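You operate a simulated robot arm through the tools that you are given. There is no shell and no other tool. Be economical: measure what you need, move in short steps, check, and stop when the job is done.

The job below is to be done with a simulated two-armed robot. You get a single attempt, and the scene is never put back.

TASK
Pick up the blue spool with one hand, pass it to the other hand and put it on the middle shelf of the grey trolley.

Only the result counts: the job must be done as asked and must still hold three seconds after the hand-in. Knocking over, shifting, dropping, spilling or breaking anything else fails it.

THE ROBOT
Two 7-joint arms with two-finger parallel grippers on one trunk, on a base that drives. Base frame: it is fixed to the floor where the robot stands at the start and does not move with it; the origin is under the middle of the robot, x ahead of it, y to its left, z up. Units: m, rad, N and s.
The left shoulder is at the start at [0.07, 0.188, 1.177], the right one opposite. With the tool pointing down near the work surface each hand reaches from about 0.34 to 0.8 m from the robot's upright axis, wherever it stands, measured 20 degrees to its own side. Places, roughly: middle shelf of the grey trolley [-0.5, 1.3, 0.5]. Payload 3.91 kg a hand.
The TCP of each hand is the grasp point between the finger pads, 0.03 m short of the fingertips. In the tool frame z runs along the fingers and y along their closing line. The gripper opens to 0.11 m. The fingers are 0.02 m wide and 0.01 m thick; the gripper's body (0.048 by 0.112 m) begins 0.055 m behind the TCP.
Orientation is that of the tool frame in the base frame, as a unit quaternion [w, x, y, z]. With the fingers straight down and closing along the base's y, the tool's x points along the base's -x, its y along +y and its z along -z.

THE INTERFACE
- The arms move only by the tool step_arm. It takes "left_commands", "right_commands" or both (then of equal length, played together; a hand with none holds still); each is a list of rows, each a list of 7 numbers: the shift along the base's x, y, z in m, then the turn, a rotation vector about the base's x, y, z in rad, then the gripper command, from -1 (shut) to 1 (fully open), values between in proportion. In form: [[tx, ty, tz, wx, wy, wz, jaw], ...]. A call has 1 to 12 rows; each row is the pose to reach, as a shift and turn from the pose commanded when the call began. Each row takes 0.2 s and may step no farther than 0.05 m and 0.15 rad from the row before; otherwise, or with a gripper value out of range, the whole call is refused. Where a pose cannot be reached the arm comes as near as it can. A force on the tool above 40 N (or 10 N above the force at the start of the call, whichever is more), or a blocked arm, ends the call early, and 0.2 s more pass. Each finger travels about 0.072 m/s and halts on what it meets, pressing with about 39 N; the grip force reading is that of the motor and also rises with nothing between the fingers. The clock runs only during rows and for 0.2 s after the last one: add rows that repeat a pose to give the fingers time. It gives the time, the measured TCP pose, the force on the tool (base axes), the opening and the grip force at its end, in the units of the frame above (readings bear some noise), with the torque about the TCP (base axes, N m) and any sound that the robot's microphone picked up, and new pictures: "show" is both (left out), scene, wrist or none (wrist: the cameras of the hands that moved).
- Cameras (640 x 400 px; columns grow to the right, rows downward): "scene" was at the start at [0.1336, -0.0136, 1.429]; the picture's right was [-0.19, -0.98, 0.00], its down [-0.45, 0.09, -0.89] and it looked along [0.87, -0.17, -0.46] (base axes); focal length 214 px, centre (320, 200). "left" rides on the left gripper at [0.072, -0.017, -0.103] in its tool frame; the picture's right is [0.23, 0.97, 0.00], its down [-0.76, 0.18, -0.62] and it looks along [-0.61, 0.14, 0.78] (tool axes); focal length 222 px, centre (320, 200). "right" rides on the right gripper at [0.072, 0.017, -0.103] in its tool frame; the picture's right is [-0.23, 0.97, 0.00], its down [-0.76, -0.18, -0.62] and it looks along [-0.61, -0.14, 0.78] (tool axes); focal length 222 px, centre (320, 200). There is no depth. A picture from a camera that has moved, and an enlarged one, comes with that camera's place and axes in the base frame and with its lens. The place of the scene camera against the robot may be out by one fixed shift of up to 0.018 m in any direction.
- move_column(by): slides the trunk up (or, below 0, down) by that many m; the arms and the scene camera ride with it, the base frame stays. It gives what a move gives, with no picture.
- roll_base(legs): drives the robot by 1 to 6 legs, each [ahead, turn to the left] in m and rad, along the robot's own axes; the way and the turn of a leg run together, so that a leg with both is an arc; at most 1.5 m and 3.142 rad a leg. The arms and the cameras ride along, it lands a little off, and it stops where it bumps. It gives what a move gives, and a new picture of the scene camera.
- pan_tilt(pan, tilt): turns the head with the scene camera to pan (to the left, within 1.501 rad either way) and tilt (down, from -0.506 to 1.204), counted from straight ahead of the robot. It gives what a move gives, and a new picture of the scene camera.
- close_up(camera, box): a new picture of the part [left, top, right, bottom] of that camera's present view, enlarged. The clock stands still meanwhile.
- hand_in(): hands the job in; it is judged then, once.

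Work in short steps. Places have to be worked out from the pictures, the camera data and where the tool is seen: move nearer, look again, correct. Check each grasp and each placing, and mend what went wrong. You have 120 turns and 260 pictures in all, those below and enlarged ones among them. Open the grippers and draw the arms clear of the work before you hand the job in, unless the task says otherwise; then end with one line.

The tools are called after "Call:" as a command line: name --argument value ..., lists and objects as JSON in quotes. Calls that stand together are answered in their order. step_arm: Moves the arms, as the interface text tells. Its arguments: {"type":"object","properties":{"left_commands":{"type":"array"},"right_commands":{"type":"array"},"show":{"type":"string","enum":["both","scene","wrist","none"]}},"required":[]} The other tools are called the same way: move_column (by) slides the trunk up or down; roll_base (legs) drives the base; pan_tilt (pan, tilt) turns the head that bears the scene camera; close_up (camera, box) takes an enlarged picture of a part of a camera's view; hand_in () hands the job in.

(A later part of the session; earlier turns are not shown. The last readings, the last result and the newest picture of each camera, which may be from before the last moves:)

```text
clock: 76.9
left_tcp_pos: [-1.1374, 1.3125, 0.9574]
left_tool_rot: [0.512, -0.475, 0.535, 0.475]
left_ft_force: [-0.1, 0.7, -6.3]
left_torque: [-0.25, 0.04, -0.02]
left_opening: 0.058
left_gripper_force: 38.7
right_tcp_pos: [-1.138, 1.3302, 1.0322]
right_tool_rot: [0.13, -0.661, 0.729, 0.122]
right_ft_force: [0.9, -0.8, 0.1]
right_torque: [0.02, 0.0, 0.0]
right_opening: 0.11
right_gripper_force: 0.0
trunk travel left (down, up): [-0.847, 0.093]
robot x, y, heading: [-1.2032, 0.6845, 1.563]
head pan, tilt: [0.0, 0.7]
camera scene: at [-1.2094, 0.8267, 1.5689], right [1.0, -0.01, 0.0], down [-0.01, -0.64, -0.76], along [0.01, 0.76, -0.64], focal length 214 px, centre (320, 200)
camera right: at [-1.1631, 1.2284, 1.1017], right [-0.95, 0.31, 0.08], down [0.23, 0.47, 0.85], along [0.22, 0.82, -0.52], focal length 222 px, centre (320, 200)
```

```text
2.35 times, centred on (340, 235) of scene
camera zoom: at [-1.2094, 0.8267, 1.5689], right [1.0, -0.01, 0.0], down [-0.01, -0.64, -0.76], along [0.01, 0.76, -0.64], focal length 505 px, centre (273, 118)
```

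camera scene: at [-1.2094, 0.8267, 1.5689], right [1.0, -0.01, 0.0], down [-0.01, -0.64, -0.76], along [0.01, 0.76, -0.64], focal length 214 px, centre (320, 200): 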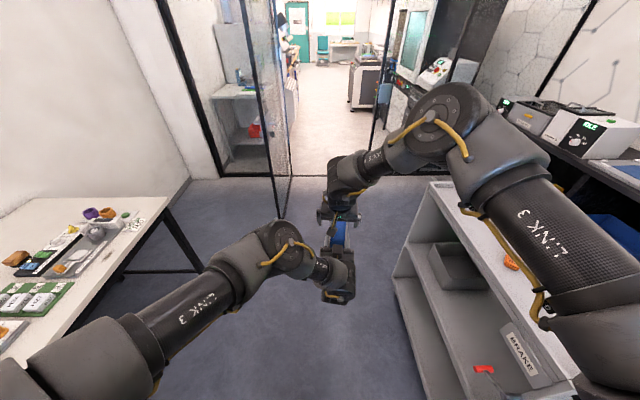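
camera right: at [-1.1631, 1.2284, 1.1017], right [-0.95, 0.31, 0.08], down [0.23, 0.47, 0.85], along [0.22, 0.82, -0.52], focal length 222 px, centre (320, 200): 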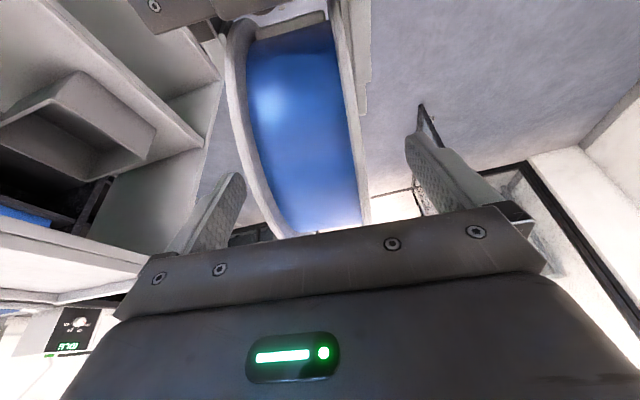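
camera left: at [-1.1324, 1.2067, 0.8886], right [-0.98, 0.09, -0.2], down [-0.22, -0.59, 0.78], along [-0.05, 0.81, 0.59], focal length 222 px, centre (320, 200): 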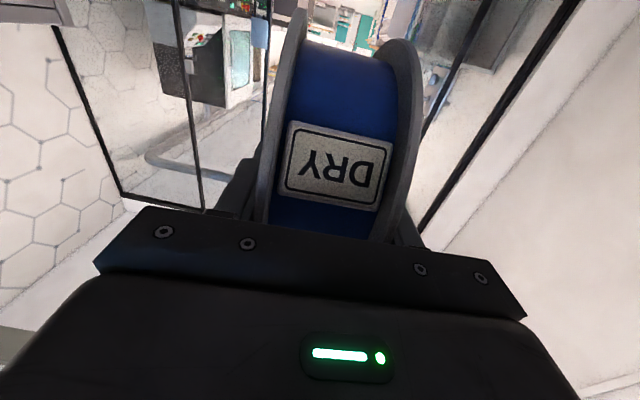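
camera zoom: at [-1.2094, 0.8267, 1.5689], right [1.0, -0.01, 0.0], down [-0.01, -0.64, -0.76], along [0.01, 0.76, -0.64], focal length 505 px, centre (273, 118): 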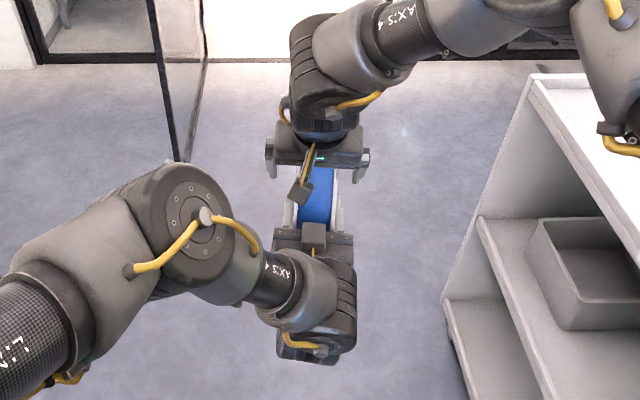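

Small blocks of the two hands come close, so I advance only 0.012 more and then close the right gripper.

Call:
step_arm --right_commands '[[0, 0.004, -0.012, 0, 0, 0, 1], [0, 0.004, -0.012, 0, 0, 0, 0.5], [0, 0.004, -0.012, 0, 0, 0, 0], [0, 0.004, -0.012, 0, 0, 0, -0.5], [0, 0.004, -0.012, 0, 0, 0, -1], [0, 0.004, -0.012, 0, 0, 0, -1], [0, 0.004, -0.012, 0, 0, 0, -1]]'

Call:
close_up --camera "scene" --box '[300, 180, 380, 270]'

```text
clock: 78.5
left_tcp_pos: [-1.1395, 1.3155, 0.9585]
left_tool_rot: [0.51, -0.475, 0.536, 0.476]
left_ft_force: [-24.1, -2.0, -7.2]
left_torque: [0.26, -1.67, -0.68]
left_opening: 0.0582
left_gripper_force: 39.3
right_tcp_pos: [-1.1376, 1.3306, 1.0223]
right_tool_rot: [0.132, -0.66, 0.73, 0.121]
right_ft_force: [24.3, 1.3, 1.6]
right_torque: [-0.4, 0.19, 1.09]
right_opening: 0.0578
right_gripper_force: 39.0
right hand out of reach, approached as far as the arm can: row 1, 2, 3, 4, 5, 6, 7
trunk travel left (down, up): [-0.847, 0.093]
robot x, y, heading: [-1.201, 0.6857, 1.559]
head pan, tilt: [0.0, 0.7]
camera scene: at [-1.2095, 0.8269, 1.5689], right [1.0, -0.01, 0.0], down [-0.01, -0.64, -0.76], along [0.01, 0.76, -0.64], focal length 214 px, centre (320, 200)
camera right: at [-1.1639, 1.2279, 1.0915], right [-0.95, 0.31, 0.08], down [0.23, 0.47, 0.85], along [0.23, 0.82, -0.52], focal length 222 px, centre (320, 200)
```

scene: 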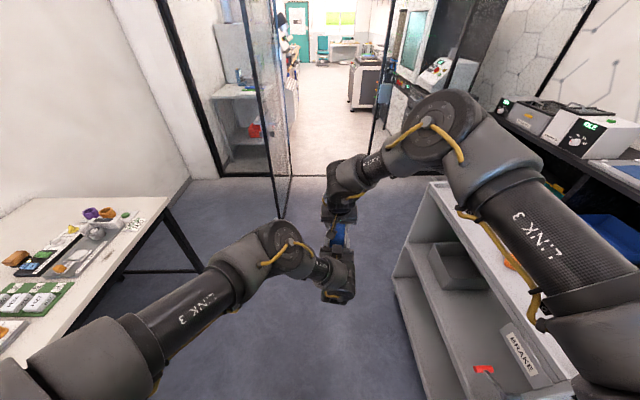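
right: 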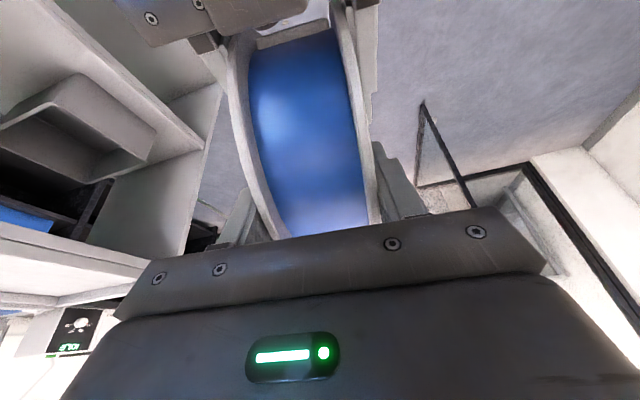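

```text
4.44 times, centred on (340, 225) of scene
camera zoom: at [-1.2095, 0.8269, 1.5689], right [1.0, -0.01, 0.0], down [-0.01, -0.64, -0.76], along [0.01, 0.76, -0.64], focal length 953 px, centre (231, 89)
```

zoom: 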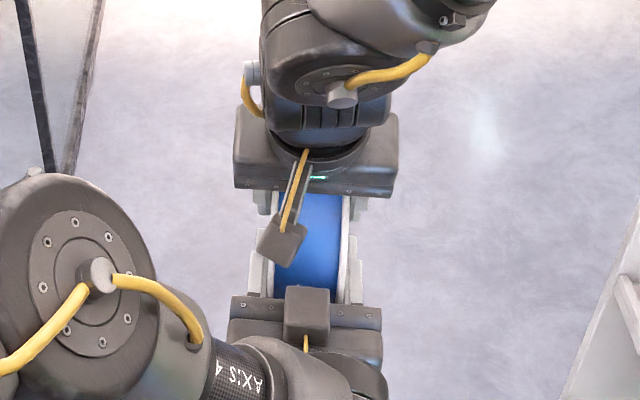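

Both hands hold the spool (opening 0.058 each). Release the left by opening it.

Call:
step_arm --left_commands '[[-0.002, 0, 0, 0, 0, 0, -1], [-0.002, 0, 0, 0, 0, 0, 0.3], [-0.002, 0, 0, 0, 0, 0, 0.7], [-0.002, 0, 0, 0, 0, 0, 1], [-0.002, 0, 0, 0, 0, 0, 1]]' --show "wrist"

```text
clock: 79.7
left_tcp_pos: [-1.1401, 1.314, 0.96]
left_tool_rot: [0.512, -0.474, 0.536, 0.475]
left_ft_force: [0.9, 0.0, 0.0]
left_torque: [0.01, -0.05, 0.03]
left_opening: 0.1099
left_gripper_force: 0.2
right_tcp_pos: [-1.1403, 1.3289, 1.0219]
right_tool_rot: [0.13, -0.661, 0.729, 0.122]
right_ft_force: [0.2, 0.0, 0.0]
right_torque: [-0.16, 0.03, -0.01]
right_opening: 0.0577
right_gripper_force: 38.8
trunk travel left (down, up): [-0.847, 0.093]
robot x, y, heading: [-1.2029, 0.6854, 1.558]
head pan, tilt: [0.0, 0.7]
camera left: at [-1.1347, 1.2069, 0.8896], right [-0.97, 0.09, -0.2], down [-0.22, -0.59, 0.78], along [-0.05, 0.81, 0.59], focal length 222 px, centre (320, 200)
```

left: 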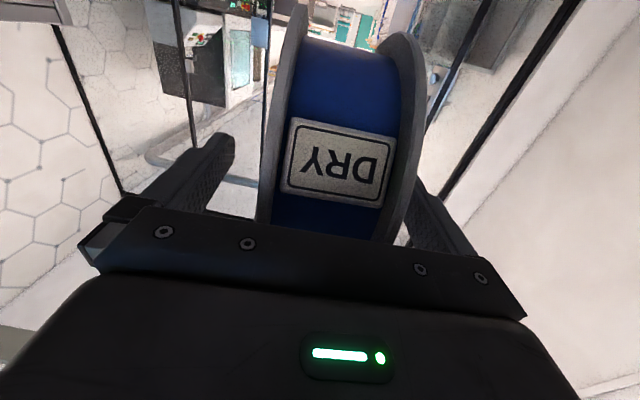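

Left is open and the right holds the spool. Withdraw the left straight back.

Call:
step_arm --left_commands '[[-0.002, -0.03, 0, 0, 0, 0, 1], [-0.004, -0.06, 0, 0, 0, 0, 1], [-0.006, -0.09, 0, 0, 0, 0, 1], [-0.008, -0.12, 0, 0, 0, 0, 1], [-0.008, -0.12, 0, 0, 0, 0, 1]]'

```text
clock: 80.9
left_tcp_pos: [-1.1446, 1.1967, 0.9581]
left_tool_rot: [0.511, -0.474, 0.537, 0.475]
left_ft_force: [0.2, 0.0, -0.4]
left_torque: [0.07, -0.01, 0.02]
left_opening: 0.1098
left_gripper_force: 0.1
left hand out of reach, approached as far as the arm can: row 4, 5
right_tcp_pos: [-1.1398, 1.3289, 1.0219]
right_tool_rot: [0.13, -0.661, 0.729, 0.121]
right_ft_force: [-0.2, 0.2, -0.2]
right_torque: [-0.11, 0.0, -0.04]
right_opening: 0.058
right_gripper_force: 39.6
trunk travel left (down, up): [-0.847, 0.093]
robot x, y, heading: [-1.2031, 0.6853, 1.557]
head pan, tilt: [0.0, 0.7]
camera scene: at [-1.2087, 0.8272, 1.5689], right [1.0, -0.01, 0.0], down [-0.01, -0.65, -0.76], along [0.01, 0.76, -0.65], focal length 214 px, centre (320, 200)
camera left: at [-1.1392, 1.0909, 0.8875], right [-0.97, 0.09, -0.2], down [-0.22, -0.58, 0.78], along [-0.05, 0.81, 0.59], focal length 222 px, centre (320, 200)
```

scene: 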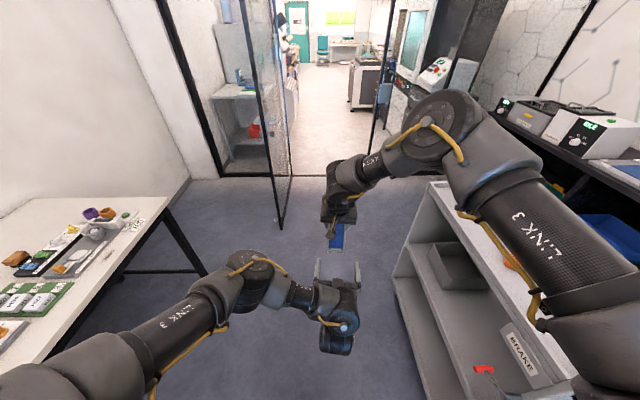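
left: 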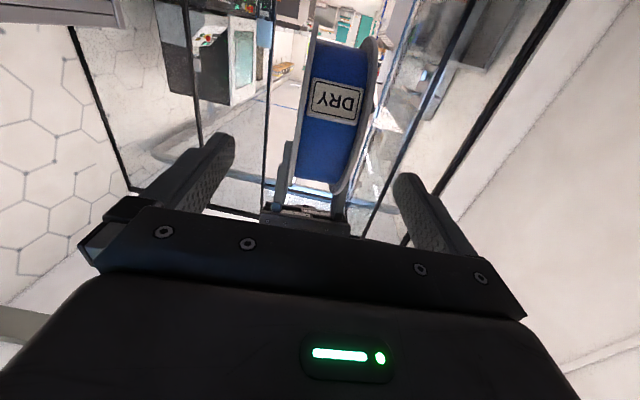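

Handover done. Move the left hand aside to the left and pull the right hand with the spool in a little.

Call:
step_arm --left_commands '[[-0.04, 0, 0.01, 0, 0, 0, 1], [-0.08, 0, 0.02, 0, 0, 0, 1], [-0.12, 0, 0.03, 0, 0, 0, 1], [-0.16, 0, 0.04, 0, 0, 0, 1], [-0.2, 0, 0.05, 0, 0, 0, 1], [-0.2, 0, 0.05, 0, 0, 0, 1]]' --right_commands '[[0, 0, 0, 0, 0, 0, -1], [0, 0, 0, 0, 0, 0, -1], [0.015, 0, 0, 0, 0, 0, -1], [0.03, -0.03, 0, 0, 0, 0, -1], [0.045, -0.06, 0, 0, 0, 0, -1], [0.06, -0.09, 0, 0, 0, 0, -1]]'

```text
clock: 82.3
left_tcp_pos: [-1.3522, 1.2277, 1.0018]
left_tool_rot: [0.511, -0.474, 0.538, 0.475]
left_ft_force: [0.3, 0.7, 0.4]
left_torque: [-0.03, 0.03, 0.01]
left_opening: 0.1098
left_gripper_force: 0.0
left hand out of reach, approached as far as the arm can: row 1, 2, 3, 4, 5, 6
right_tcp_pos: [-1.0772, 1.2365, 1.0247]
right_tool_rot: [0.13, -0.662, 0.728, 0.121]
right_ft_force: [0.8, -0.1, 0.2]
right_torque: [-0.14, 0.02, 0.02]
right_opening: 0.0578
right_gripper_force: 38.6
right hand out of reach, approached as far as the arm can: row 3
trunk travel left (down, up): [-0.847, 0.093]
robot x, y, heading: [-1.2033, 0.6865, 1.561]
head pan, tilt: [0.0, 0.7]
camera scene: at [-1.2072, 0.8256, 1.569], right [1.0, -0.01, 0.0], down [-0.01, -0.64, -0.76], along [0.01, 0.76, -0.64], focal length 214 px, centre (320, 200)
camera right: at [-1.1026, 1.1347, 1.0936], right [-0.95, 0.3, 0.08], down [0.23, 0.48, 0.85], along [0.22, 0.83, -0.52], focal length 222 px, centre (320, 200)
camera left: at [-1.3469, 1.1203, 0.9312], right [-0.97, 0.09, -0.2], down [-0.22, -0.58, 0.78], along [-0.05, 0.81, 0.59], focal length 222 px, centre (320, 200)
```

scene: 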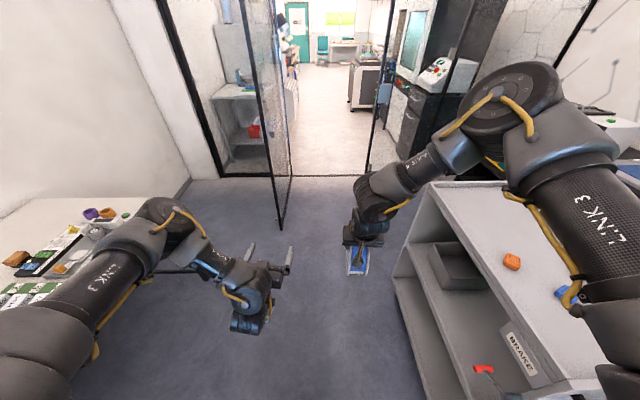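
right: 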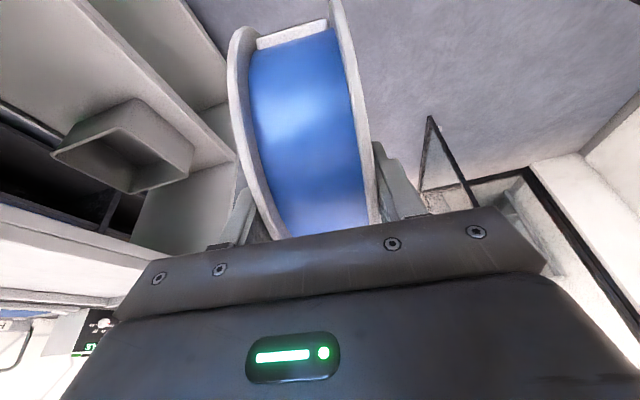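
left: 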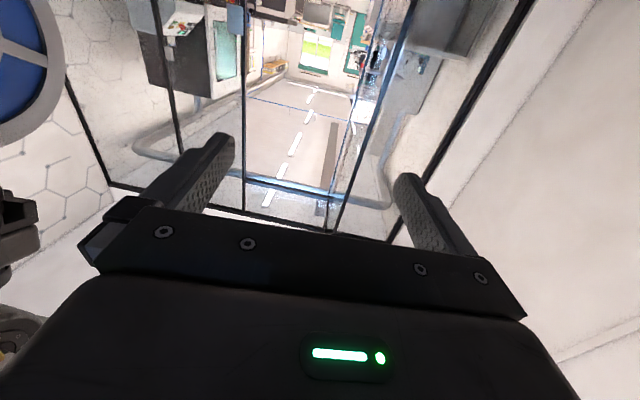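

Now drive to the spot west of the trolley: veer left, go forward, then turn right to face the open side.

Call:
roll_base --legs '[[0, 0.35], [0.69, 0]]'

Call:
roll_base --legs '[[0, -1.91]]'

Call:
pan_tilt --pan -0.1 --tilt 0.9

```text
clock: 87.2
left_tcp_pos: [-1.7503, 1.7981, 1.0011]
left_tool_rot: [-0.425, 0.558, -0.45, -0.553]
left_ft_force: [0.0, 0.4, 0.1]
left_torque: [-0.01, -0.01, 0.0]
left_opening: 0.1099
left_gripper_force: 0.1
right_tcp_pos: [-1.4949, 1.8999, 1.0233]
right_tool_rot: [-0.108, 0.776, -0.605, -0.141]
right_ft_force: [-0.1, 0.7, -6.3]
right_torque: [-0.11, -0.02, 0.03]
right_opening: 0.0581
right_gripper_force: 38.5
trunk travel left (down, up): [-0.847, 0.093]
robot x, y, heading: [-1.428, 1.3382, 1.899]
head pan, tilt: [0.0, 0.7]
camera scene: at [-1.4803, 1.4695, 1.569], right [0.95, 0.32, 0.0], down [0.21, -0.61, -0.76], along [-0.25, 0.72, -0.64], focal length 214 px, centre (320, 200)
```

scene: 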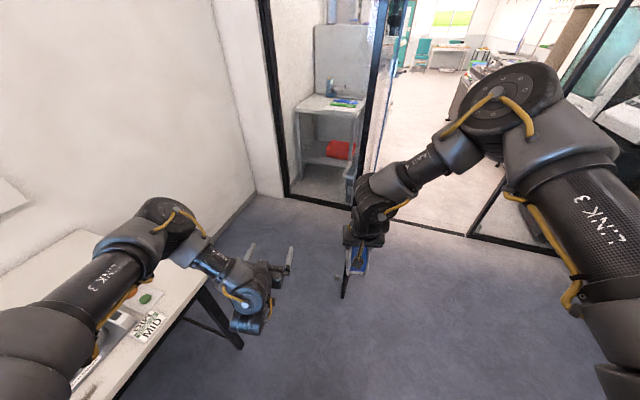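

```text
clock: 92.2
left_tcp_pos: [-0.8905, 1.4884, 1.0007]
left_tool_rot: [0.698, 0.042, 0.715, -0.025]
left_ft_force: [-0.4, 0.3, -0.2]
left_torque: [0.01, -0.01, 0.01]
left_opening: 0.1103
left_gripper_force: 0.1
right_tcp_pos: [-0.8794, 1.2146, 1.024]
right_tool_rot: [0.176, 0.044, 0.983, -0.006]
right_ft_force: [0.5, 0.3, -6.2]
right_torque: [-0.03, 0.17, 0.0]
right_opening: 0.0579
right_gripper_force: 39.1
trunk travel left (down, up): [-0.847, 0.093]
robot x, y, heading: [-1.4334, 1.3365, -0.007]
head pan, tilt: [0.0, 0.7]
camera scene: at [-1.3006, 1.341, 1.5689], right [0.0, -1.0, 0.0], down [-0.64, 0.0, -0.76], along [0.76, 0.0, -0.64], focal length 214 px, centre (320, 200)
```

scene: 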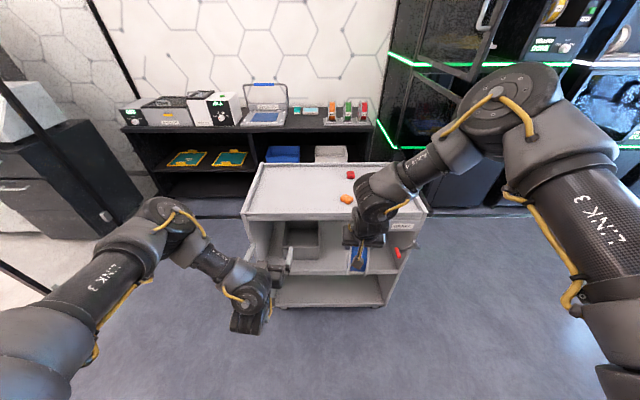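

```text
clock: 92.9
left_tcp_pos: [-0.8914, 1.4879, 0.9995]
left_tool_rot: [0.697, 0.042, 0.715, -0.024]
left_ft_force: [0.6, 0.5, 0.6]
left_torque: [0.01, -0.05, 0.01]
left_opening: 0.11
left_gripper_force: 0.1
right_tcp_pos: [-0.8781, 1.2158, 1.0223]
right_tool_rot: [0.177, 0.043, 0.983, -0.006]
right_ft_force: [-0.6, 0.2, -7.2]
right_torque: [-0.01, 0.16, -0.02]
right_opening: 0.0579
right_gripper_force: 38.8
trunk travel left (down, up): [-0.847, 0.093]
robot x, y, heading: [-1.4331, 1.3337, -0.004]
head pan, tilt: [-0.099, 0.901]
camera scene: at [-1.3105, 1.3331, 1.5528], right [-0.1, -0.99, 0.0], down [-0.78, 0.08, -0.62], along [0.62, -0.06, -0.78], focal length 214 px, centre (320, 200)
```

scene: 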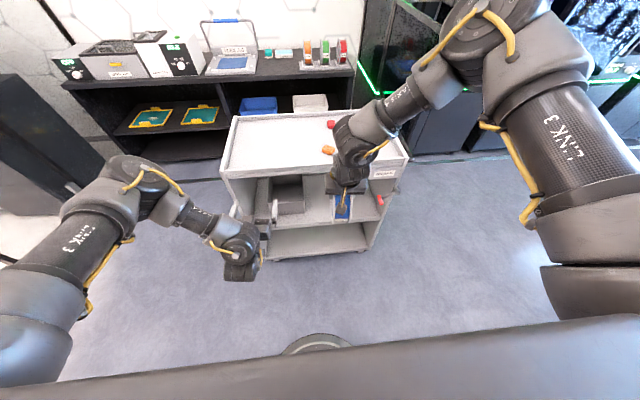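

Facing the open side. Right TCP (-0.878, 1.216, 1.023). Get detail of the shelf for geometry.

Call:
close_up --camera "scene" --box '[210, 100, 420, 270]'

Call:
close_up --camera "right" --box '[0, 0, 640, 400]'

Call:
close_up --camera "left" --box '[0, 0, 640, 400]'

```text
2.35 times, centred on (315, 185) of scene
camera zoom: at [-1.3105, 1.3331, 1.5528], right [-0.1, -0.99, 0.0], down [-0.78, 0.08, -0.62], along [0.62, -0.06, -0.78], focal length 505 px, centre (332, 235)
```

zoom: 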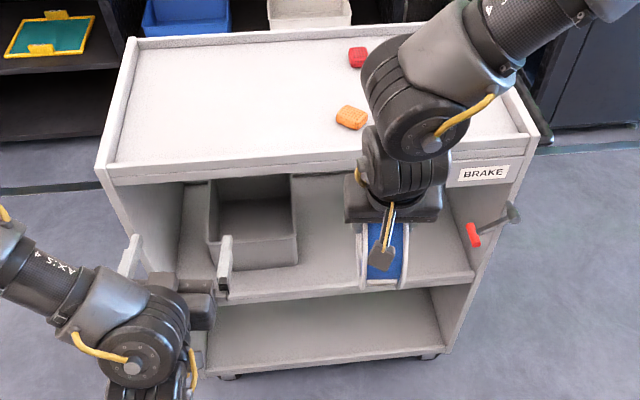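

```text
1.00 times, centred on (320, 200) of right (not enlarged: the box is as wide or as high as the picture)
camera zoom: at [-0.9798, 1.24, 1.093], right [0.3, 0.95, 0.08], down [0.48, -0.22, 0.85], along [0.83, -0.21, -0.52], focal length 222 px, centre (320, 200)
```

zoom: 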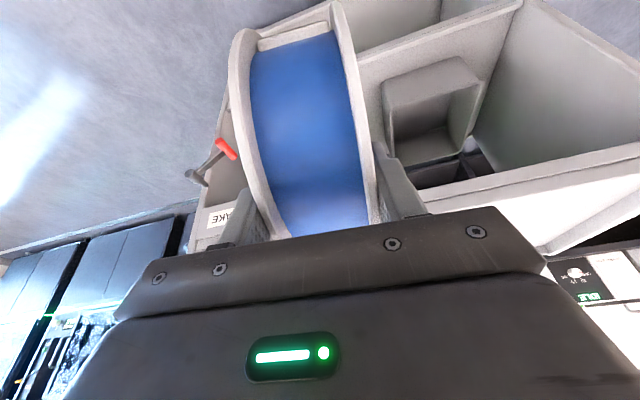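

```text
1.00 times, centred on (320, 200) of left (not enlarged: the box is as wide or as high as the picture)
camera zoom: at [-0.9958, 1.4832, 0.9305], right [0.09, 0.98, -0.2], down [-0.59, 0.21, 0.78], along [0.81, 0.05, 0.59], focal length 222 px, centre (320, 200)
```

zoom: 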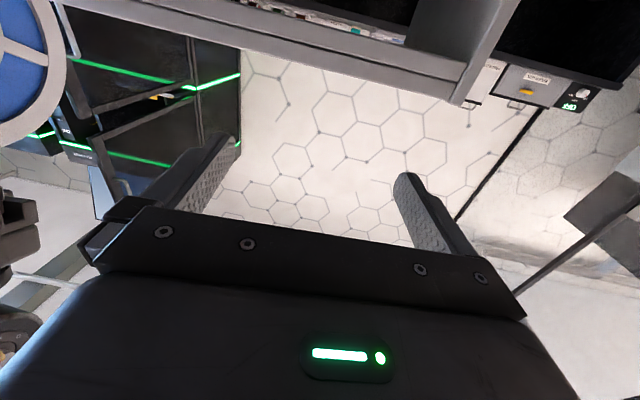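

Shelf front edge ≈ x -0.655, z ≈ 0.515; free strip y≈1.0–1.34. I'll back off 0.12 for margin, then pitch the right hand to 30° below horizontal and swing the left hand outward beyond the trolley's far end.

Call:
roll_base --legs '[[-0.12, 0]]'

Call:
step_arm --left_commands '[[-0.01, 0.03, 0.02, 0, 0, 0, 1], [-0.02, 0.06, 0.04, 0, 0, 0, 1], [-0.03, 0.09, 0.06, 0, 0, 0, 1], [-0.04, 0.12, 0.08, 0, 0, 0, 1], [-0.05, 0.15, 0.1, 0, 0, 0, 1], [-0.06, 0.18, 0.12, 0, 0, 0, 1], [-0.07, 0.21, 0.14, 0, 0, 0, 1], [-0.08, 0.24, 0.16, 0, 0, 0, 1]]' --right_commands '[[0, 0, 0, -0.005, -0.1, 0.012, -1], [0, -0.005, 0, -0.01, -0.2, 0.024, -1], [0, -0.01, 0, -0.015, -0.3, 0.036, -1], [0, -0.015, 0, -0.02, -0.4, 0.048, -1], [0, -0.02, 0, -0.025, -0.5, 0.06, -1], [0, -0.025, 0, -0.03, -0.6, 0.072, -1], [0, -0.03, 0, -0.033, -0.69, 0.082, -1], [0, -0.03, 0, -0.033, -0.69, 0.082, -1]]' --show "scene"

```text
clock: 94.1
left_tcp_pos: [-1.0075, 1.4885, 1.0001]
left_tool_rot: [0.697, 0.042, 0.715, -0.024]
left_ft_force: [-0.9, -0.2, 0.1]
left_torque: [-0.01, 0.0, -0.02]
left_opening: 0.1097
left_gripper_force: 0.2
right_tcp_pos: [-0.9955, 1.2144, 1.0227]
right_tool_rot: [0.177, 0.044, 0.983, -0.006]
right_ft_force: [-0.5, 1.1, -5.8]
right_torque: [0.04, 0.15, 0.02]
right_opening: 0.0581
right_gripper_force: 38.9
trunk travel left (down, up): [-0.847, 0.093]
robot x, y, heading: [-1.5496, 1.3376, -0.006]
head pan, tilt: [-0.099, 0.901]
camera scene: at [-1.4283, 1.3339, 1.5527], right [-0.1, -0.99, 0.0], down [-0.78, 0.08, -0.62], along [0.62, -0.07, -0.78], focal length 214 px, centre (320, 200)
```

scene: 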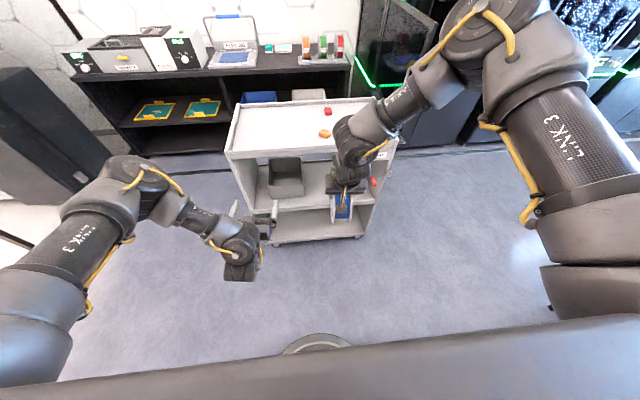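

```text
clock: 95.9
left_tcp_pos: [-1.0603, 1.6986, 1.1872]
left_tool_rot: [0.694, 0.039, 0.718, -0.021]
left_ft_force: [-1.2, 0.2, 0.2]
left_torque: [0.01, -0.01, 0.01]
left_opening: 0.1099
left_gripper_force: 0.1
left hand out of reach, approached as far as the arm can: row 1, 2, 3, 4, 5, 6, 7, 8
right_tcp_pos: [-0.9969, 1.1846, 1.0223]
right_tool_rot: [0.5, 0.001, 0.866, 0.001]
right_ft_force: [0.3, -0.8, -6.1]
right_torque: [-0.01, 0.31, 0.0]
right_opening: 0.0578
right_gripper_force: 39.1
trunk travel left (down, up): [-0.847, 0.093]
robot x, y, heading: [-1.549, 1.3354, -0.001]
head pan, tilt: [-0.099, 0.901]
camera scene: at [-1.4296, 1.3338, 1.5529], right [-0.1, -0.99, 0.0], down [-0.78, 0.08, -0.62], along [0.62, -0.07, -0.78], focal length 214 px, centre (320, 200)
```

scene: 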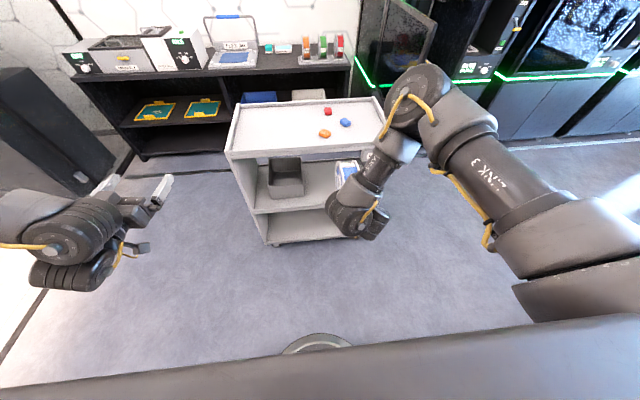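

Lowering the trunk would put the elbow over the trolley top, so I'll instead reach down with the arm, trunk kept high.

Call:
step_arm --right_commands '[[0.01, 0, -0.035, 0, 0, 0, -1], [0.02, 0, -0.07, 0, 0, 0, -1], [0.03, 0, -0.105, 0, 0, 0, -1], [0.04, 0, -0.14, 0, 0, 0, -1], [0.05, 0, -0.175, 0, 0, 0, -1], [0.06, 0, -0.21, 0, 0, 0, -1], [0.07, 0, -0.245, 0, 0, 0, -1], [0.08, 0, -0.28, 0, 0, 0, -1], [0.09, 0, -0.315, 0, 0, 0, -1], [0.1, 0, -0.34, 0, 0, 0, -1]]'

```text
clock: 98.1
left_tcp_pos: [-1.0596, 1.6987, 1.1872]
left_tool_rot: [0.694, 0.04, 0.719, -0.022]
left_ft_force: [-0.2, -0.3, -0.2]
left_torque: [-0.03, 0.02, 0.0]
left_opening: 0.1097
left_gripper_force: 0.1
right_tcp_pos: [-0.9856, 1.2321, 0.8448]
right_tool_rot: [0.501, 0.01, 0.865, -0.01]
right_ft_force: [0.3, -0.8, -7.3]
right_torque: [0.02, 0.37, 0.03]
right_opening: 0.0582
right_gripper_force: 38.8
right hand out of reach, approached as far as the arm can: row 4, 5, 6, 7, 8, 9, 10
trunk travel left (down, up): [-0.847, 0.093]
robot x, y, heading: [-1.5489, 1.3364, -0.003]
head pan, tilt: [-0.099, 0.901]
camera scene: at [-1.429, 1.3343, 1.5528], right [-0.1, -0.99, 0.0], down [-0.78, 0.08, -0.62], along [0.62, -0.07, -0.78], focal length 214 px, centre (320, 200)
camera right: at [-1.1097, 1.2516, 0.8307], right [0.14, 0.97, 0.19], down [-0.17, -0.17, 0.97], along [0.98, -0.17, 0.14], focal length 222 px, centre (320, 200)
```

scene: 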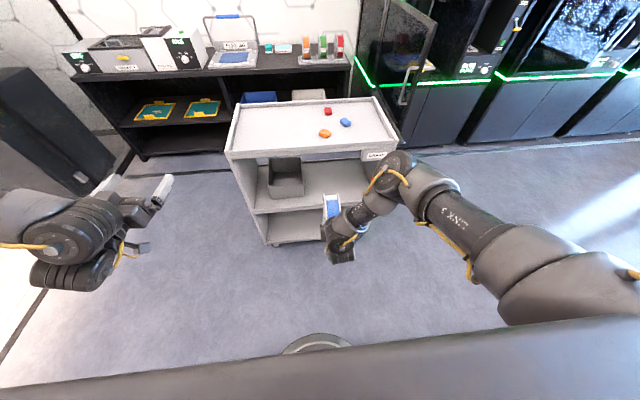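
right: 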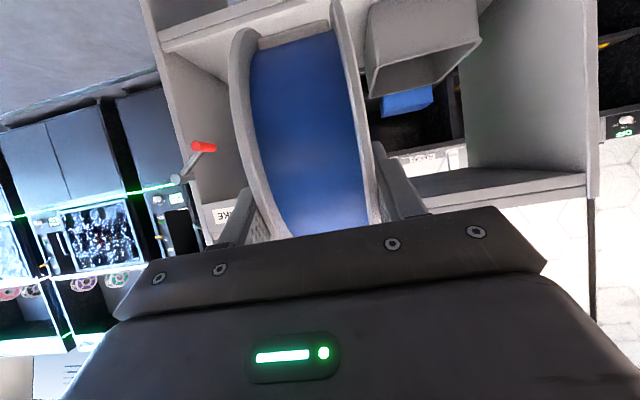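

The arm limits at this pitch; a 45° pitch should let it go lower and still clear the top lip. Re-pitch by 0.26 and reach down/forward.

Call:
step_arm --right_commands '[[0.01, -0.005, 0, 0, 0.09, 0, -1], [0.02, -0.01, -0.01, 0, 0.18, 0, -1], [0.03, -0.02, -0.03, 0, 0.262, 0, -1], [0.045, -0.03, -0.06, 0, 0.262, 0, -1], [0.06, -0.04, -0.09, 0, 0.262, 0, -1], [0.075, -0.05, -0.12, 0, 0.262, 0, -1], [0.085, -0.05, -0.145, 0, 0.262, 0, -1], [0.085, -0.05, -0.145, 0, 0.262, 0, -1]]'

```text
clock: 99.9
left_tcp_pos: [-1.0589, 1.6997, 1.1865]
left_tool_rot: [0.694, 0.039, 0.719, -0.021]
left_ft_force: [-0.5, -1.0, -0.9]
left_torque: [-0.01, 0.01, -0.02]
left_opening: 0.11
left_gripper_force: 0.0
right_tcp_pos: [-1.0051, 1.2471, 0.8314]
right_tool_rot: [0.382, 0.003, 0.924, -0.002]
right_ft_force: [-0.3, -0.6, -5.9]
right_torque: [0.0, 0.33, 0.02]
right_opening: 0.058
right_gripper_force: 39.6
right hand out of reach, approached as far as the arm can: row 1, 2, 3, 4, 5, 6, 7, 8
trunk travel left (down, up): [-0.847, 0.093]
robot x, y, heading: [-1.5482, 1.3353, -0.007]
head pan, tilt: [-0.099, 0.901]
camera scene: at [-1.4286, 1.334, 1.5528], right [-0.1, -0.99, 0.0], down [-0.78, 0.08, -0.62], along [0.62, -0.07, -0.78], focal length 214 px, centre (320, 200)
camera right: at [-1.129, 1.2651, 0.8515], right [0.17, 0.97, 0.16], down [0.1, -0.18, 0.98], along [0.98, -0.15, -0.12], focal length 222 px, centre (320, 200)
```

scene: 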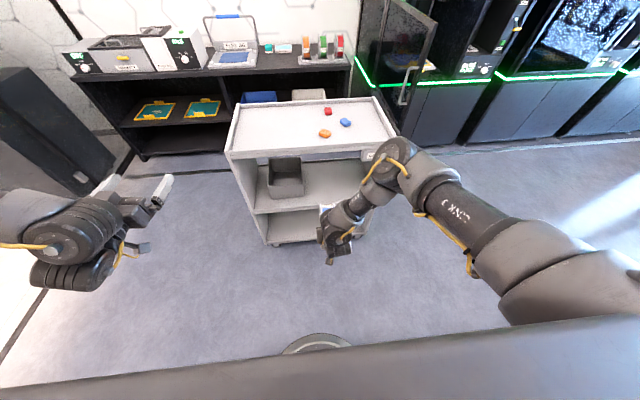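
right: 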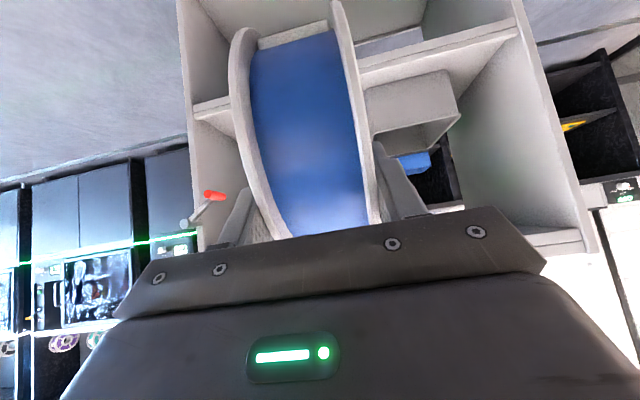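

The arm is stuck near a limit with the hand too close in; try extending forward at this height.

Call:
step_arm --right_commands '[[0.03, -0.015, 0, 0, 0, 0, -1], [0.06, -0.03, 0, 0, 0, 0, -1], [0.09, -0.045, -0.01, 0, 0, 0, -1], [0.11, -0.06, -0.03, 0, 0, 0, -1], [0.13, -0.065, -0.06, 0, 0, 0, -1], [0.15, -0.065, -0.09, 0, 0, 0, -1], [0.15, -0.065, -0.09, 0, 0, 0, -1]]' --show "scene"

```text
clock: 101.5
left_tcp_pos: [-1.0584, 1.6988, 1.1887]
left_tool_rot: [0.694, 0.04, 0.719, -0.021]
left_ft_force: [0.4, 0.1, 0.5]
left_torque: [0.03, 0.03, -0.01]
left_opening: 0.1101
left_gripper_force: 0.0
right_tcp_pos: [-0.9844, 1.2402, 0.8642]
right_tool_rot: [0.383, 0.002, 0.924, -0.001]
right_ft_force: [0.2, 0.3, -5.6]
right_torque: [0.01, 0.28, 0.01]
right_opening: 0.0577
right_gripper_force: 38.9
right hand out of reach, approached as far as the arm can: row 1, 2, 3, 4, 5, 6, 7
trunk travel left (down, up): [-0.847, 0.093]
robot x, y, heading: [-1.5469, 1.3401, -0.006]
head pan, tilt: [-0.099, 0.901]
camera scene: at [-1.4287, 1.3339, 1.5528], right [-0.1, -0.99, 0.0], down [-0.78, 0.08, -0.62], along [0.62, -0.07, -0.78], focal length 214 px, centre (320, 200)
```

scene: 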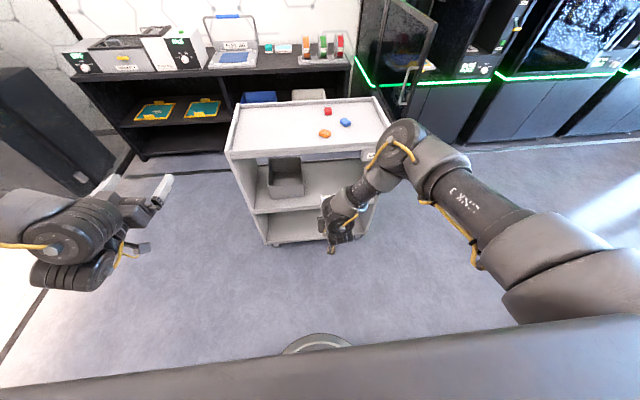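

The limit is the wrist, not distance. With a flatter hand (≈20° below horizontal) the elbow stays behind the hand, so lowering the trunk becomes safe. Raise the hand back up and flatten it.

Call:
step_arm --right_commands '[[0, -0.01, 0.03, 0, -0.06, 0, -1], [0, -0.02, 0.06, 0, -0.12, 0, -1], [0, -0.03, 0.09, 0, -0.2, 0, -1], [0, -0.04, 0.12, 0, -0.28, 0, -1], [0.01, -0.05, 0.14, 0, -0.36, 0, -1], [0.02, -0.06, 0.15, 0, -0.436, 0, -1], [0.02, -0.06, 0.15, 0, -0.436, 0, -1]]'

```text
clock: 103.1
left_tcp_pos: [-1.0588, 1.6986, 1.1883]
left_tool_rot: [0.694, 0.04, 0.718, -0.021]
left_ft_force: [0.9, -0.3, -0.2]
left_torque: [-0.03, -0.01, 0.01]
left_opening: 0.1101
left_gripper_force: 0.0
right_tcp_pos: [-0.9669, 1.2006, 1.003]
right_tool_rot: [0.555, -0.004, 0.832, 0.012]
right_ft_force: [-0.1, -0.2, -5.9]
right_torque: [0.03, 0.36, 0.0]
right_opening: 0.058
right_gripper_force: 39.1
right hand out of reach, approached as far as the arm can: row 6
trunk travel left (down, up): [-0.847, 0.093]
robot x, y, heading: [-1.5477, 1.3373, -0.007]
head pan, tilt: [-0.099, 0.901]
camera scene: at [-1.4288, 1.3323, 1.5528], right [-0.11, -0.99, 0.0], down [-0.78, 0.08, -0.62], along [0.62, -0.06, -0.78], focal length 214 px, centre (320, 200)
camera right: at [-1.09, 1.2152, 0.9738], right [0.07, 0.97, 0.23], down [-0.28, -0.2, 0.94], along [0.96, -0.13, 0.26], focal length 222 px, centre (320, 200)
```

scene: 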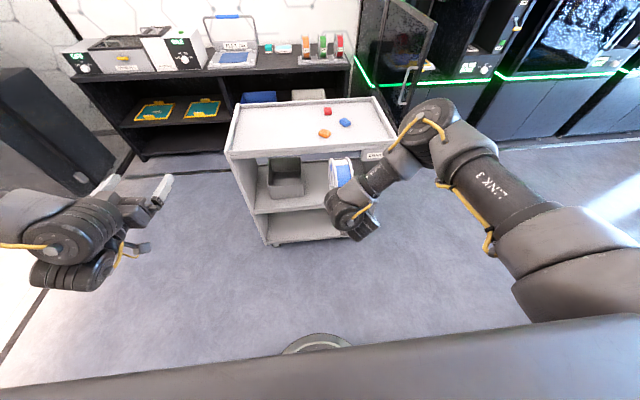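
right: 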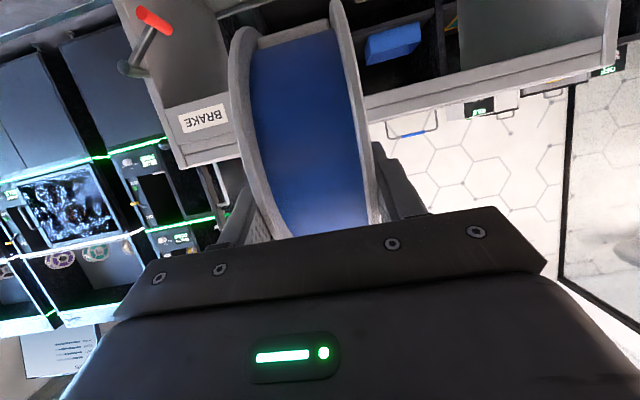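

Elbow is still nearly above the hand. Extending the hand and bringing it toward the robot's midline should leave the elbow behind; try that.

Call:
step_arm --right_commands '[[0.02, 0.025, 0, 0, -0.03, 0, -1], [0.04, 0.05, 0, 0, -0.06, 0, -1], [0.06, 0.075, 0, 0, -0.09, 0, -1], [0.08, 0.1, 0, 0, -0.12, 0, -1], [0.1, 0.12, -0.01, 0, -0.15, 0, -1], [0.1, 0.12, -0.01, 0, -0.15, 0, -1]]' --show "scene"

```text
clock: 104.5
left_tcp_pos: [-1.0589, 1.6984, 1.188]
left_tool_rot: [0.694, 0.039, 0.719, -0.02]
left_ft_force: [0.6, 0.4, 0.2]
left_torque: [0.0, 0.03, -0.01]
left_opening: 0.1098
left_gripper_force: 0.1
right_tcp_pos: [-0.8566, 1.3104, 1.0011]
right_tool_rot: [0.633, 0.001, 0.774, 0.001]
right_ft_force: [-1.1, 0.4, -7.1]
right_torque: [0.09, 0.39, -0.04]
right_opening: 0.058
right_gripper_force: 38.7
trunk travel left (down, up): [-0.847, 0.093]
robot x, y, heading: [-1.5471, 1.3364, -0.005]
head pan, tilt: [-0.099, 0.901]
camera scene: at [-1.4289, 1.3332, 1.5528], right [-0.1, -0.99, 0.0], down [-0.78, 0.08, -0.62], along [0.62, -0.06, -0.78], focal length 214 px, centre (320, 200)
```

scene: 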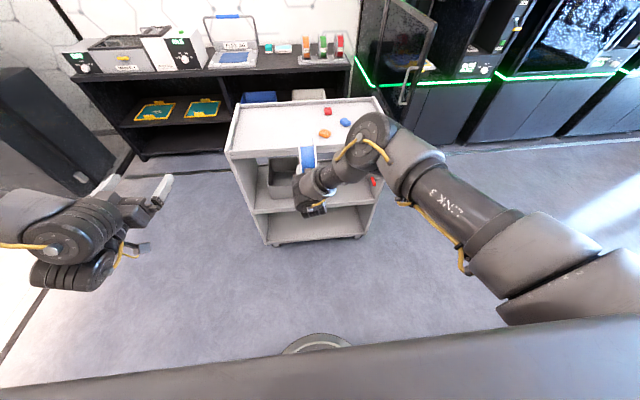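

This pose works: elbow ≈0.2 m behind the hand. I need the hand ~0.13 m further south (y≈1.18), so shimmy the base sideways.

Call:
roll_base --legs '[[0, 0.7], [-0.1, 0], [0, -1.4], [0.1, 0], [0, 0.7]]'

```text
clock: 113.5
left_tcp_pos: [-1.0594, 1.5765, 1.1871]
left_tool_rot: [0.694, 0.037, 0.719, -0.019]
left_ft_force: [-0.5, 0.0, 0.3]
left_torque: [-0.03, -0.03, 0.02]
left_opening: 0.1098
left_gripper_force: 0.0
right_tcp_pos: [-0.8561, 1.1885, 1.0026]
right_tool_rot: [0.633, -0.001, 0.774, 0.002]
right_ft_force: [0.2, 0.4, -5.2]
right_torque: [0.02, 0.41, 0.01]
right_opening: 0.058
right_gripper_force: 39.2
trunk travel left (down, up): [-0.847, 0.093]
robot x, y, heading: [-1.546, 1.2098, 0.005]
head pan, tilt: [-0.099, 0.901]
camera scene: at [-1.428, 1.209, 1.5528], right [-0.1, -0.99, 0.0], down [-0.78, 0.08, -0.62], along [0.62, -0.06, -0.78], focal length 214 px, centre (320, 200)
```

scene: 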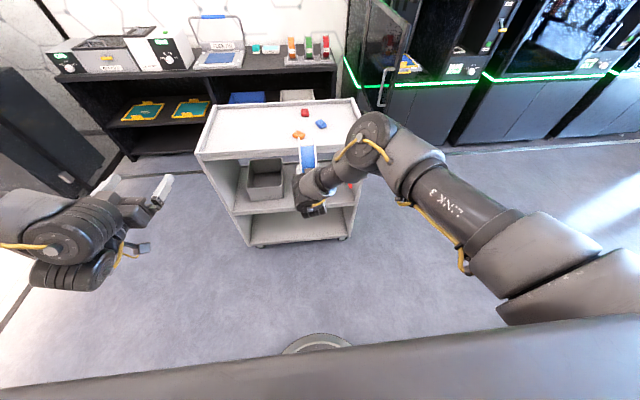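

Hand at (-0.856, 1.189, 1.003), square. Lower the trunk 0.35 in front of the trolley.

Call:
move_column --by -0.35

Call:
pan_tilt --pan -0.05 --tilt 0.6

Call:
close_up --camera "right" --box '[0, 0, 640, 400]'

```text
clock: 117.0
left_tcp_pos: [-1.0602, 1.576, 0.8388]
left_tool_rot: [0.694, 0.037, 0.719, -0.019]
left_ft_force: [-0.6, -0.3, 0.4]
left_torque: [0.03, 0.0, 0.0]
left_opening: 0.1102
left_gripper_force: 0.0
right_tcp_pos: [-0.856, 1.1885, 0.6519]
right_tool_rot: [0.633, -0.002, 0.774, 0.003]
right_ft_force: [0.3, 0.4, -4.7]
right_torque: [0.0, 0.4, 0.01]
right_opening: 0.0579
right_gripper_force: 38.7
trunk travel left (down, up): [-0.497, 0.443]
robot x, y, heading: [-1.549, 1.2086, 0.004]
head pan, tilt: [-0.099, 0.901]
```

```text
clock: 117.8
left_tcp_pos: [-1.0606, 1.576, 0.8377]
left_tool_rot: [0.694, 0.037, 0.719, -0.019]
left_ft_force: [0.6, -0.3, 0.2]
left_torque: [-0.02, -0.03, -0.01]
left_opening: 0.1101
left_gripper_force: 0.0
right_tcp_pos: [-0.8567, 1.189, 0.6501]
right_tool_rot: [0.632, -0.001, 0.775, 0.002]
right_ft_force: [-0.6, 0.3, -6.1]
right_torque: [-0.02, 0.37, 0.0]
right_opening: 0.0578
right_gripper_force: 39.6
trunk travel left (down, up): [-0.497, 0.443]
robot x, y, heading: [-1.5459, 1.2144, -0.002]
head pan, tilt: [-0.051, 0.6]
camera scene: at [-1.4147, 1.2117, 1.2275], right [-0.05, -1.0, 0.0], down [-0.57, 0.03, -0.82], along [0.82, -0.04, -0.57], focal length 214 px, centre (320, 200)
```

scene: 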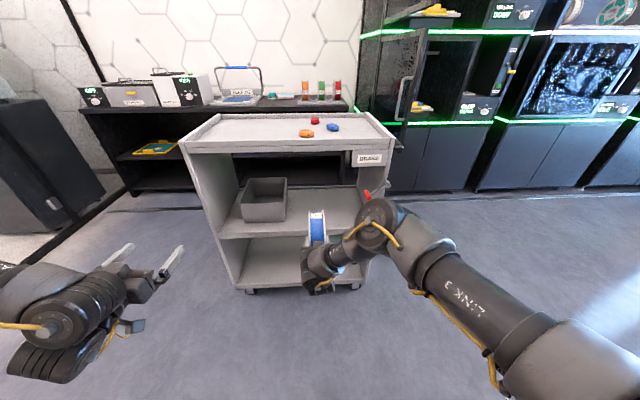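

```text
1.00 times, centred on (320, 200) of right (not enlarged: the box is as wide or as high as the picture)
camera zoom: at [-0.9711, 1.205, 0.5995], right [0.04, 0.97, 0.22], down [-0.46, -0.18, 0.87], along [0.89, -0.14, 0.44], focal length 222 px, centre (320, 200)
```

zoom: 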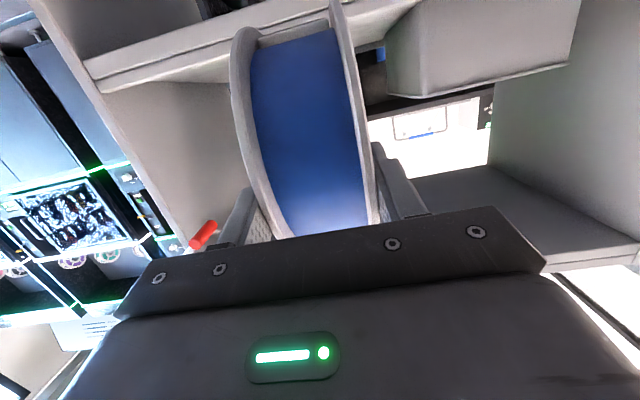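

Shelf top triangulates to z≈0.54, edge x≈-0.68; spool bottom now ≈0.56. Raise 0.035 for clearance, then advance 0.15 and check.

Call:
move_column --by 0.035

Call:
roll_base --legs '[[0.13, 0]]'

Call:
close_up --camera "right" --box '[0, 0, 640, 400]'

Call:
close_up --camera "scene" --box '[160, 90, 440, 300]'

```text
clock: 118.6
left_tcp_pos: [-1.0596, 1.5742, 0.8722]
left_tool_rot: [0.693, 0.038, 0.719, -0.019]
left_ft_force: [-0.2, 1.2, 0.4]
left_torque: [-0.03, -0.04, -0.02]
left_opening: 0.1101
left_gripper_force: 0.1
right_tcp_pos: [-0.8558, 1.1885, 0.6866]
right_tool_rot: [0.632, -0.001, 0.775, 0.002]
right_ft_force: [-0.2, -1.0, -6.2]
right_torque: [0.0, 0.36, 0.01]
right_opening: 0.0581
right_gripper_force: 39.0
trunk travel left (down, up): [-0.532, 0.408]
robot x, y, heading: [-1.5445, 1.2152, -0.004]
head pan, tilt: [-0.051, 0.6]
```

```text
clock: 119.8
left_tcp_pos: [-0.9304, 1.5746, 0.8724]
left_tool_rot: [0.693, 0.038, 0.72, -0.019]
left_ft_force: [-0.3, 0.8, -1.1]
left_torque: [0.0, -0.01, -0.01]
left_opening: 0.1098
left_gripper_force: 0.1
right_tcp_pos: [-0.7252, 1.1887, 0.6861]
right_tool_rot: [0.632, -0.002, 0.775, 0.003]
right_ft_force: [0.6, 0.5, -6.3]
right_torque: [0.0, 0.37, 0.05]
right_opening: 0.0582
right_gripper_force: 38.9
trunk travel left (down, up): [-0.532, 0.408]
robot x, y, heading: [-1.4195, 1.2129, 0.004]
head pan, tilt: [-0.051, 0.6]
camera scene: at [-1.2833, 1.2115, 1.2624], right [-0.05, -1.0, 0.0], down [-0.57, 0.03, -0.82], along [0.82, -0.04, -0.57], focal length 214 px, centre (320, 200)
```

scene: 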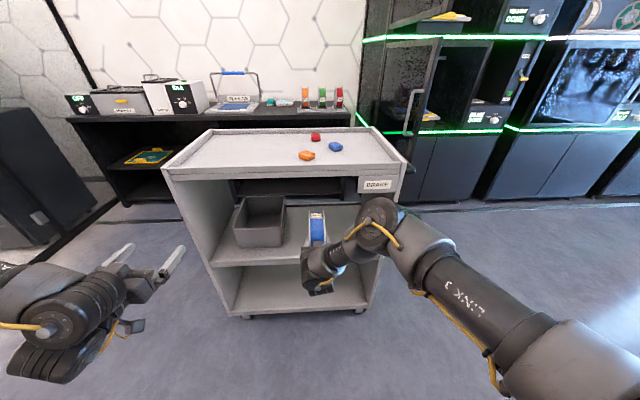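

```text
1.00 times, centred on (320, 200) of right (not enlarged: the box is as wide or as high as the picture)
camera zoom: at [-0.8406, 1.2046, 0.6338], right [0.04, 0.97, 0.22], down [-0.46, -0.18, 0.87], along [0.89, -0.14, 0.44], focal length 222 px, centre (320, 200)
```

zoom: 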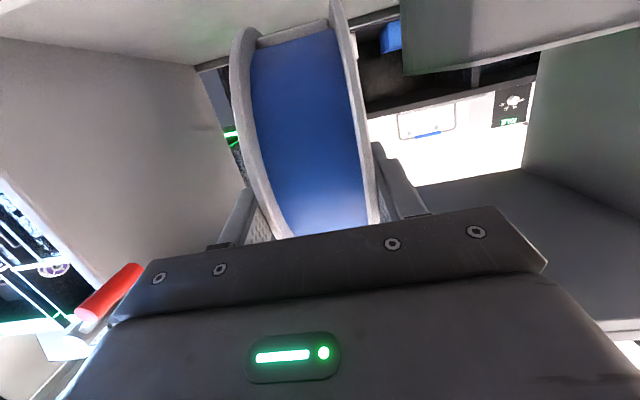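

```text
1.90 times, centred on (300, 195) of scene
camera zoom: at [-1.2833, 1.2115, 1.2624], right [-0.05, -1.0, 0.0], down [-0.57, 0.03, -0.82], along [0.82, -0.04, -0.57], focal length 408 px, centre (358, 210)
```

zoom: 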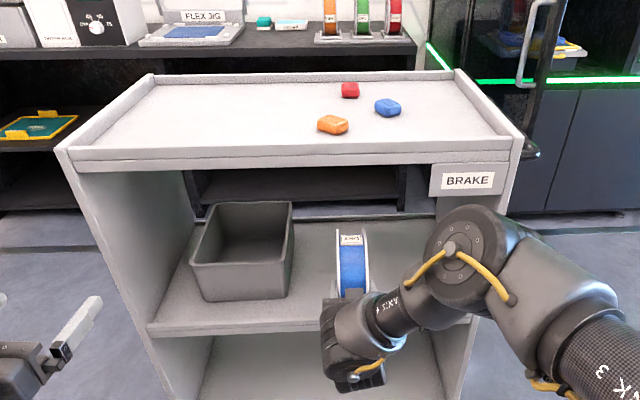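

Path looks clear: box at y≥1.34, brake lever y≈0.98. Advance the remaining 0.105.

Call:
roll_base --legs '[[0.105, 0]]'

Call:
close_up --camera "scene" --box '[180, 100, 460, 310]'

Call:
close_up --camera "right" --box '[0, 0, 640, 400]'

```text
clock: 121.0
left_tcp_pos: [-0.8245, 1.5749, 0.8722]
left_tool_rot: [0.693, 0.037, 0.719, -0.019]
left_ft_force: [-0.3, 0.2, 0.1]
left_torque: [0.03, -0.04, 0.05]
left_opening: 0.1103
left_gripper_force: 0.1
right_tcp_pos: [-0.6224, 1.1868, 0.6859]
right_tool_rot: [0.632, 0.0, 0.775, 0.002]
right_ft_force: [-0.1, 0.6, -6.5]
right_torque: [0.02, 0.42, -0.01]
right_opening: 0.0578
right_gripper_force: 39.4
trunk travel left (down, up): [-0.532, 0.408]
robot x, y, heading: [-1.3132, 1.2128, 0.002]
head pan, tilt: [-0.051, 0.6]
camera scene: at [-1.1794, 1.2113, 1.2624], right [-0.05, -1.0, 0.0], down [-0.57, 0.03, -0.82], along [0.82, -0.04, -0.57], focal length 214 px, centre (320, 200)
```

scene: 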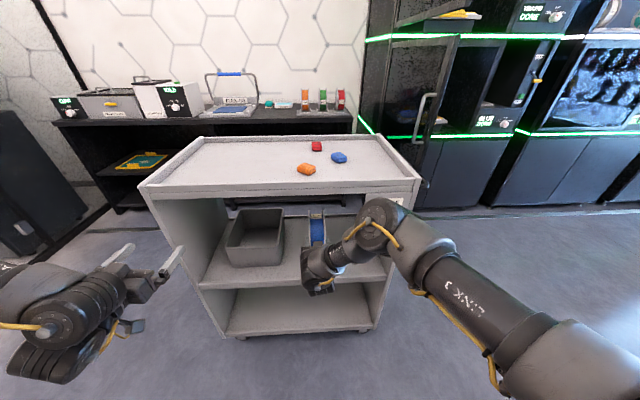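

```text
1.90 times, centred on (320, 205) of scene
camera zoom: at [-1.1794, 1.2113, 1.2624], right [-0.05, -1.0, 0.0], down [-0.57, 0.03, -0.82], along [0.82, -0.04, -0.57], focal length 408 px, centre (320, 190)
```

zoom: 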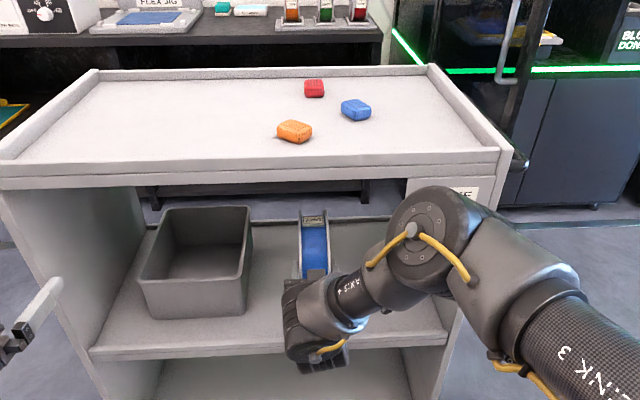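

```text
1.00 times, centred on (320, 200) of right (not enlarged: the box is as wide or as high as the picture)
camera zoom: at [-0.7367, 1.2044, 0.6339], right [0.04, 0.97, 0.22], down [-0.46, -0.18, 0.87], along [0.89, -0.14, 0.44], focal length 222 px, centre (320, 200)
```

zoom: 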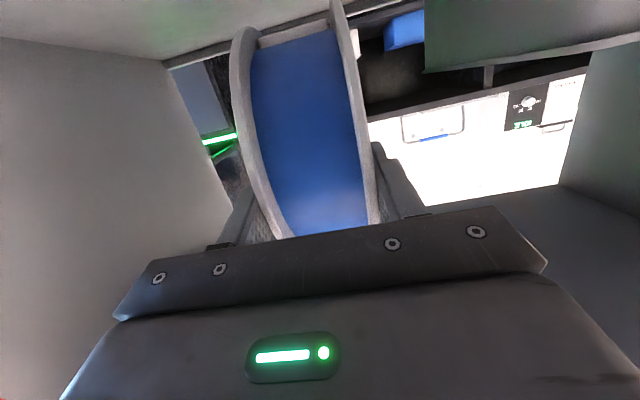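

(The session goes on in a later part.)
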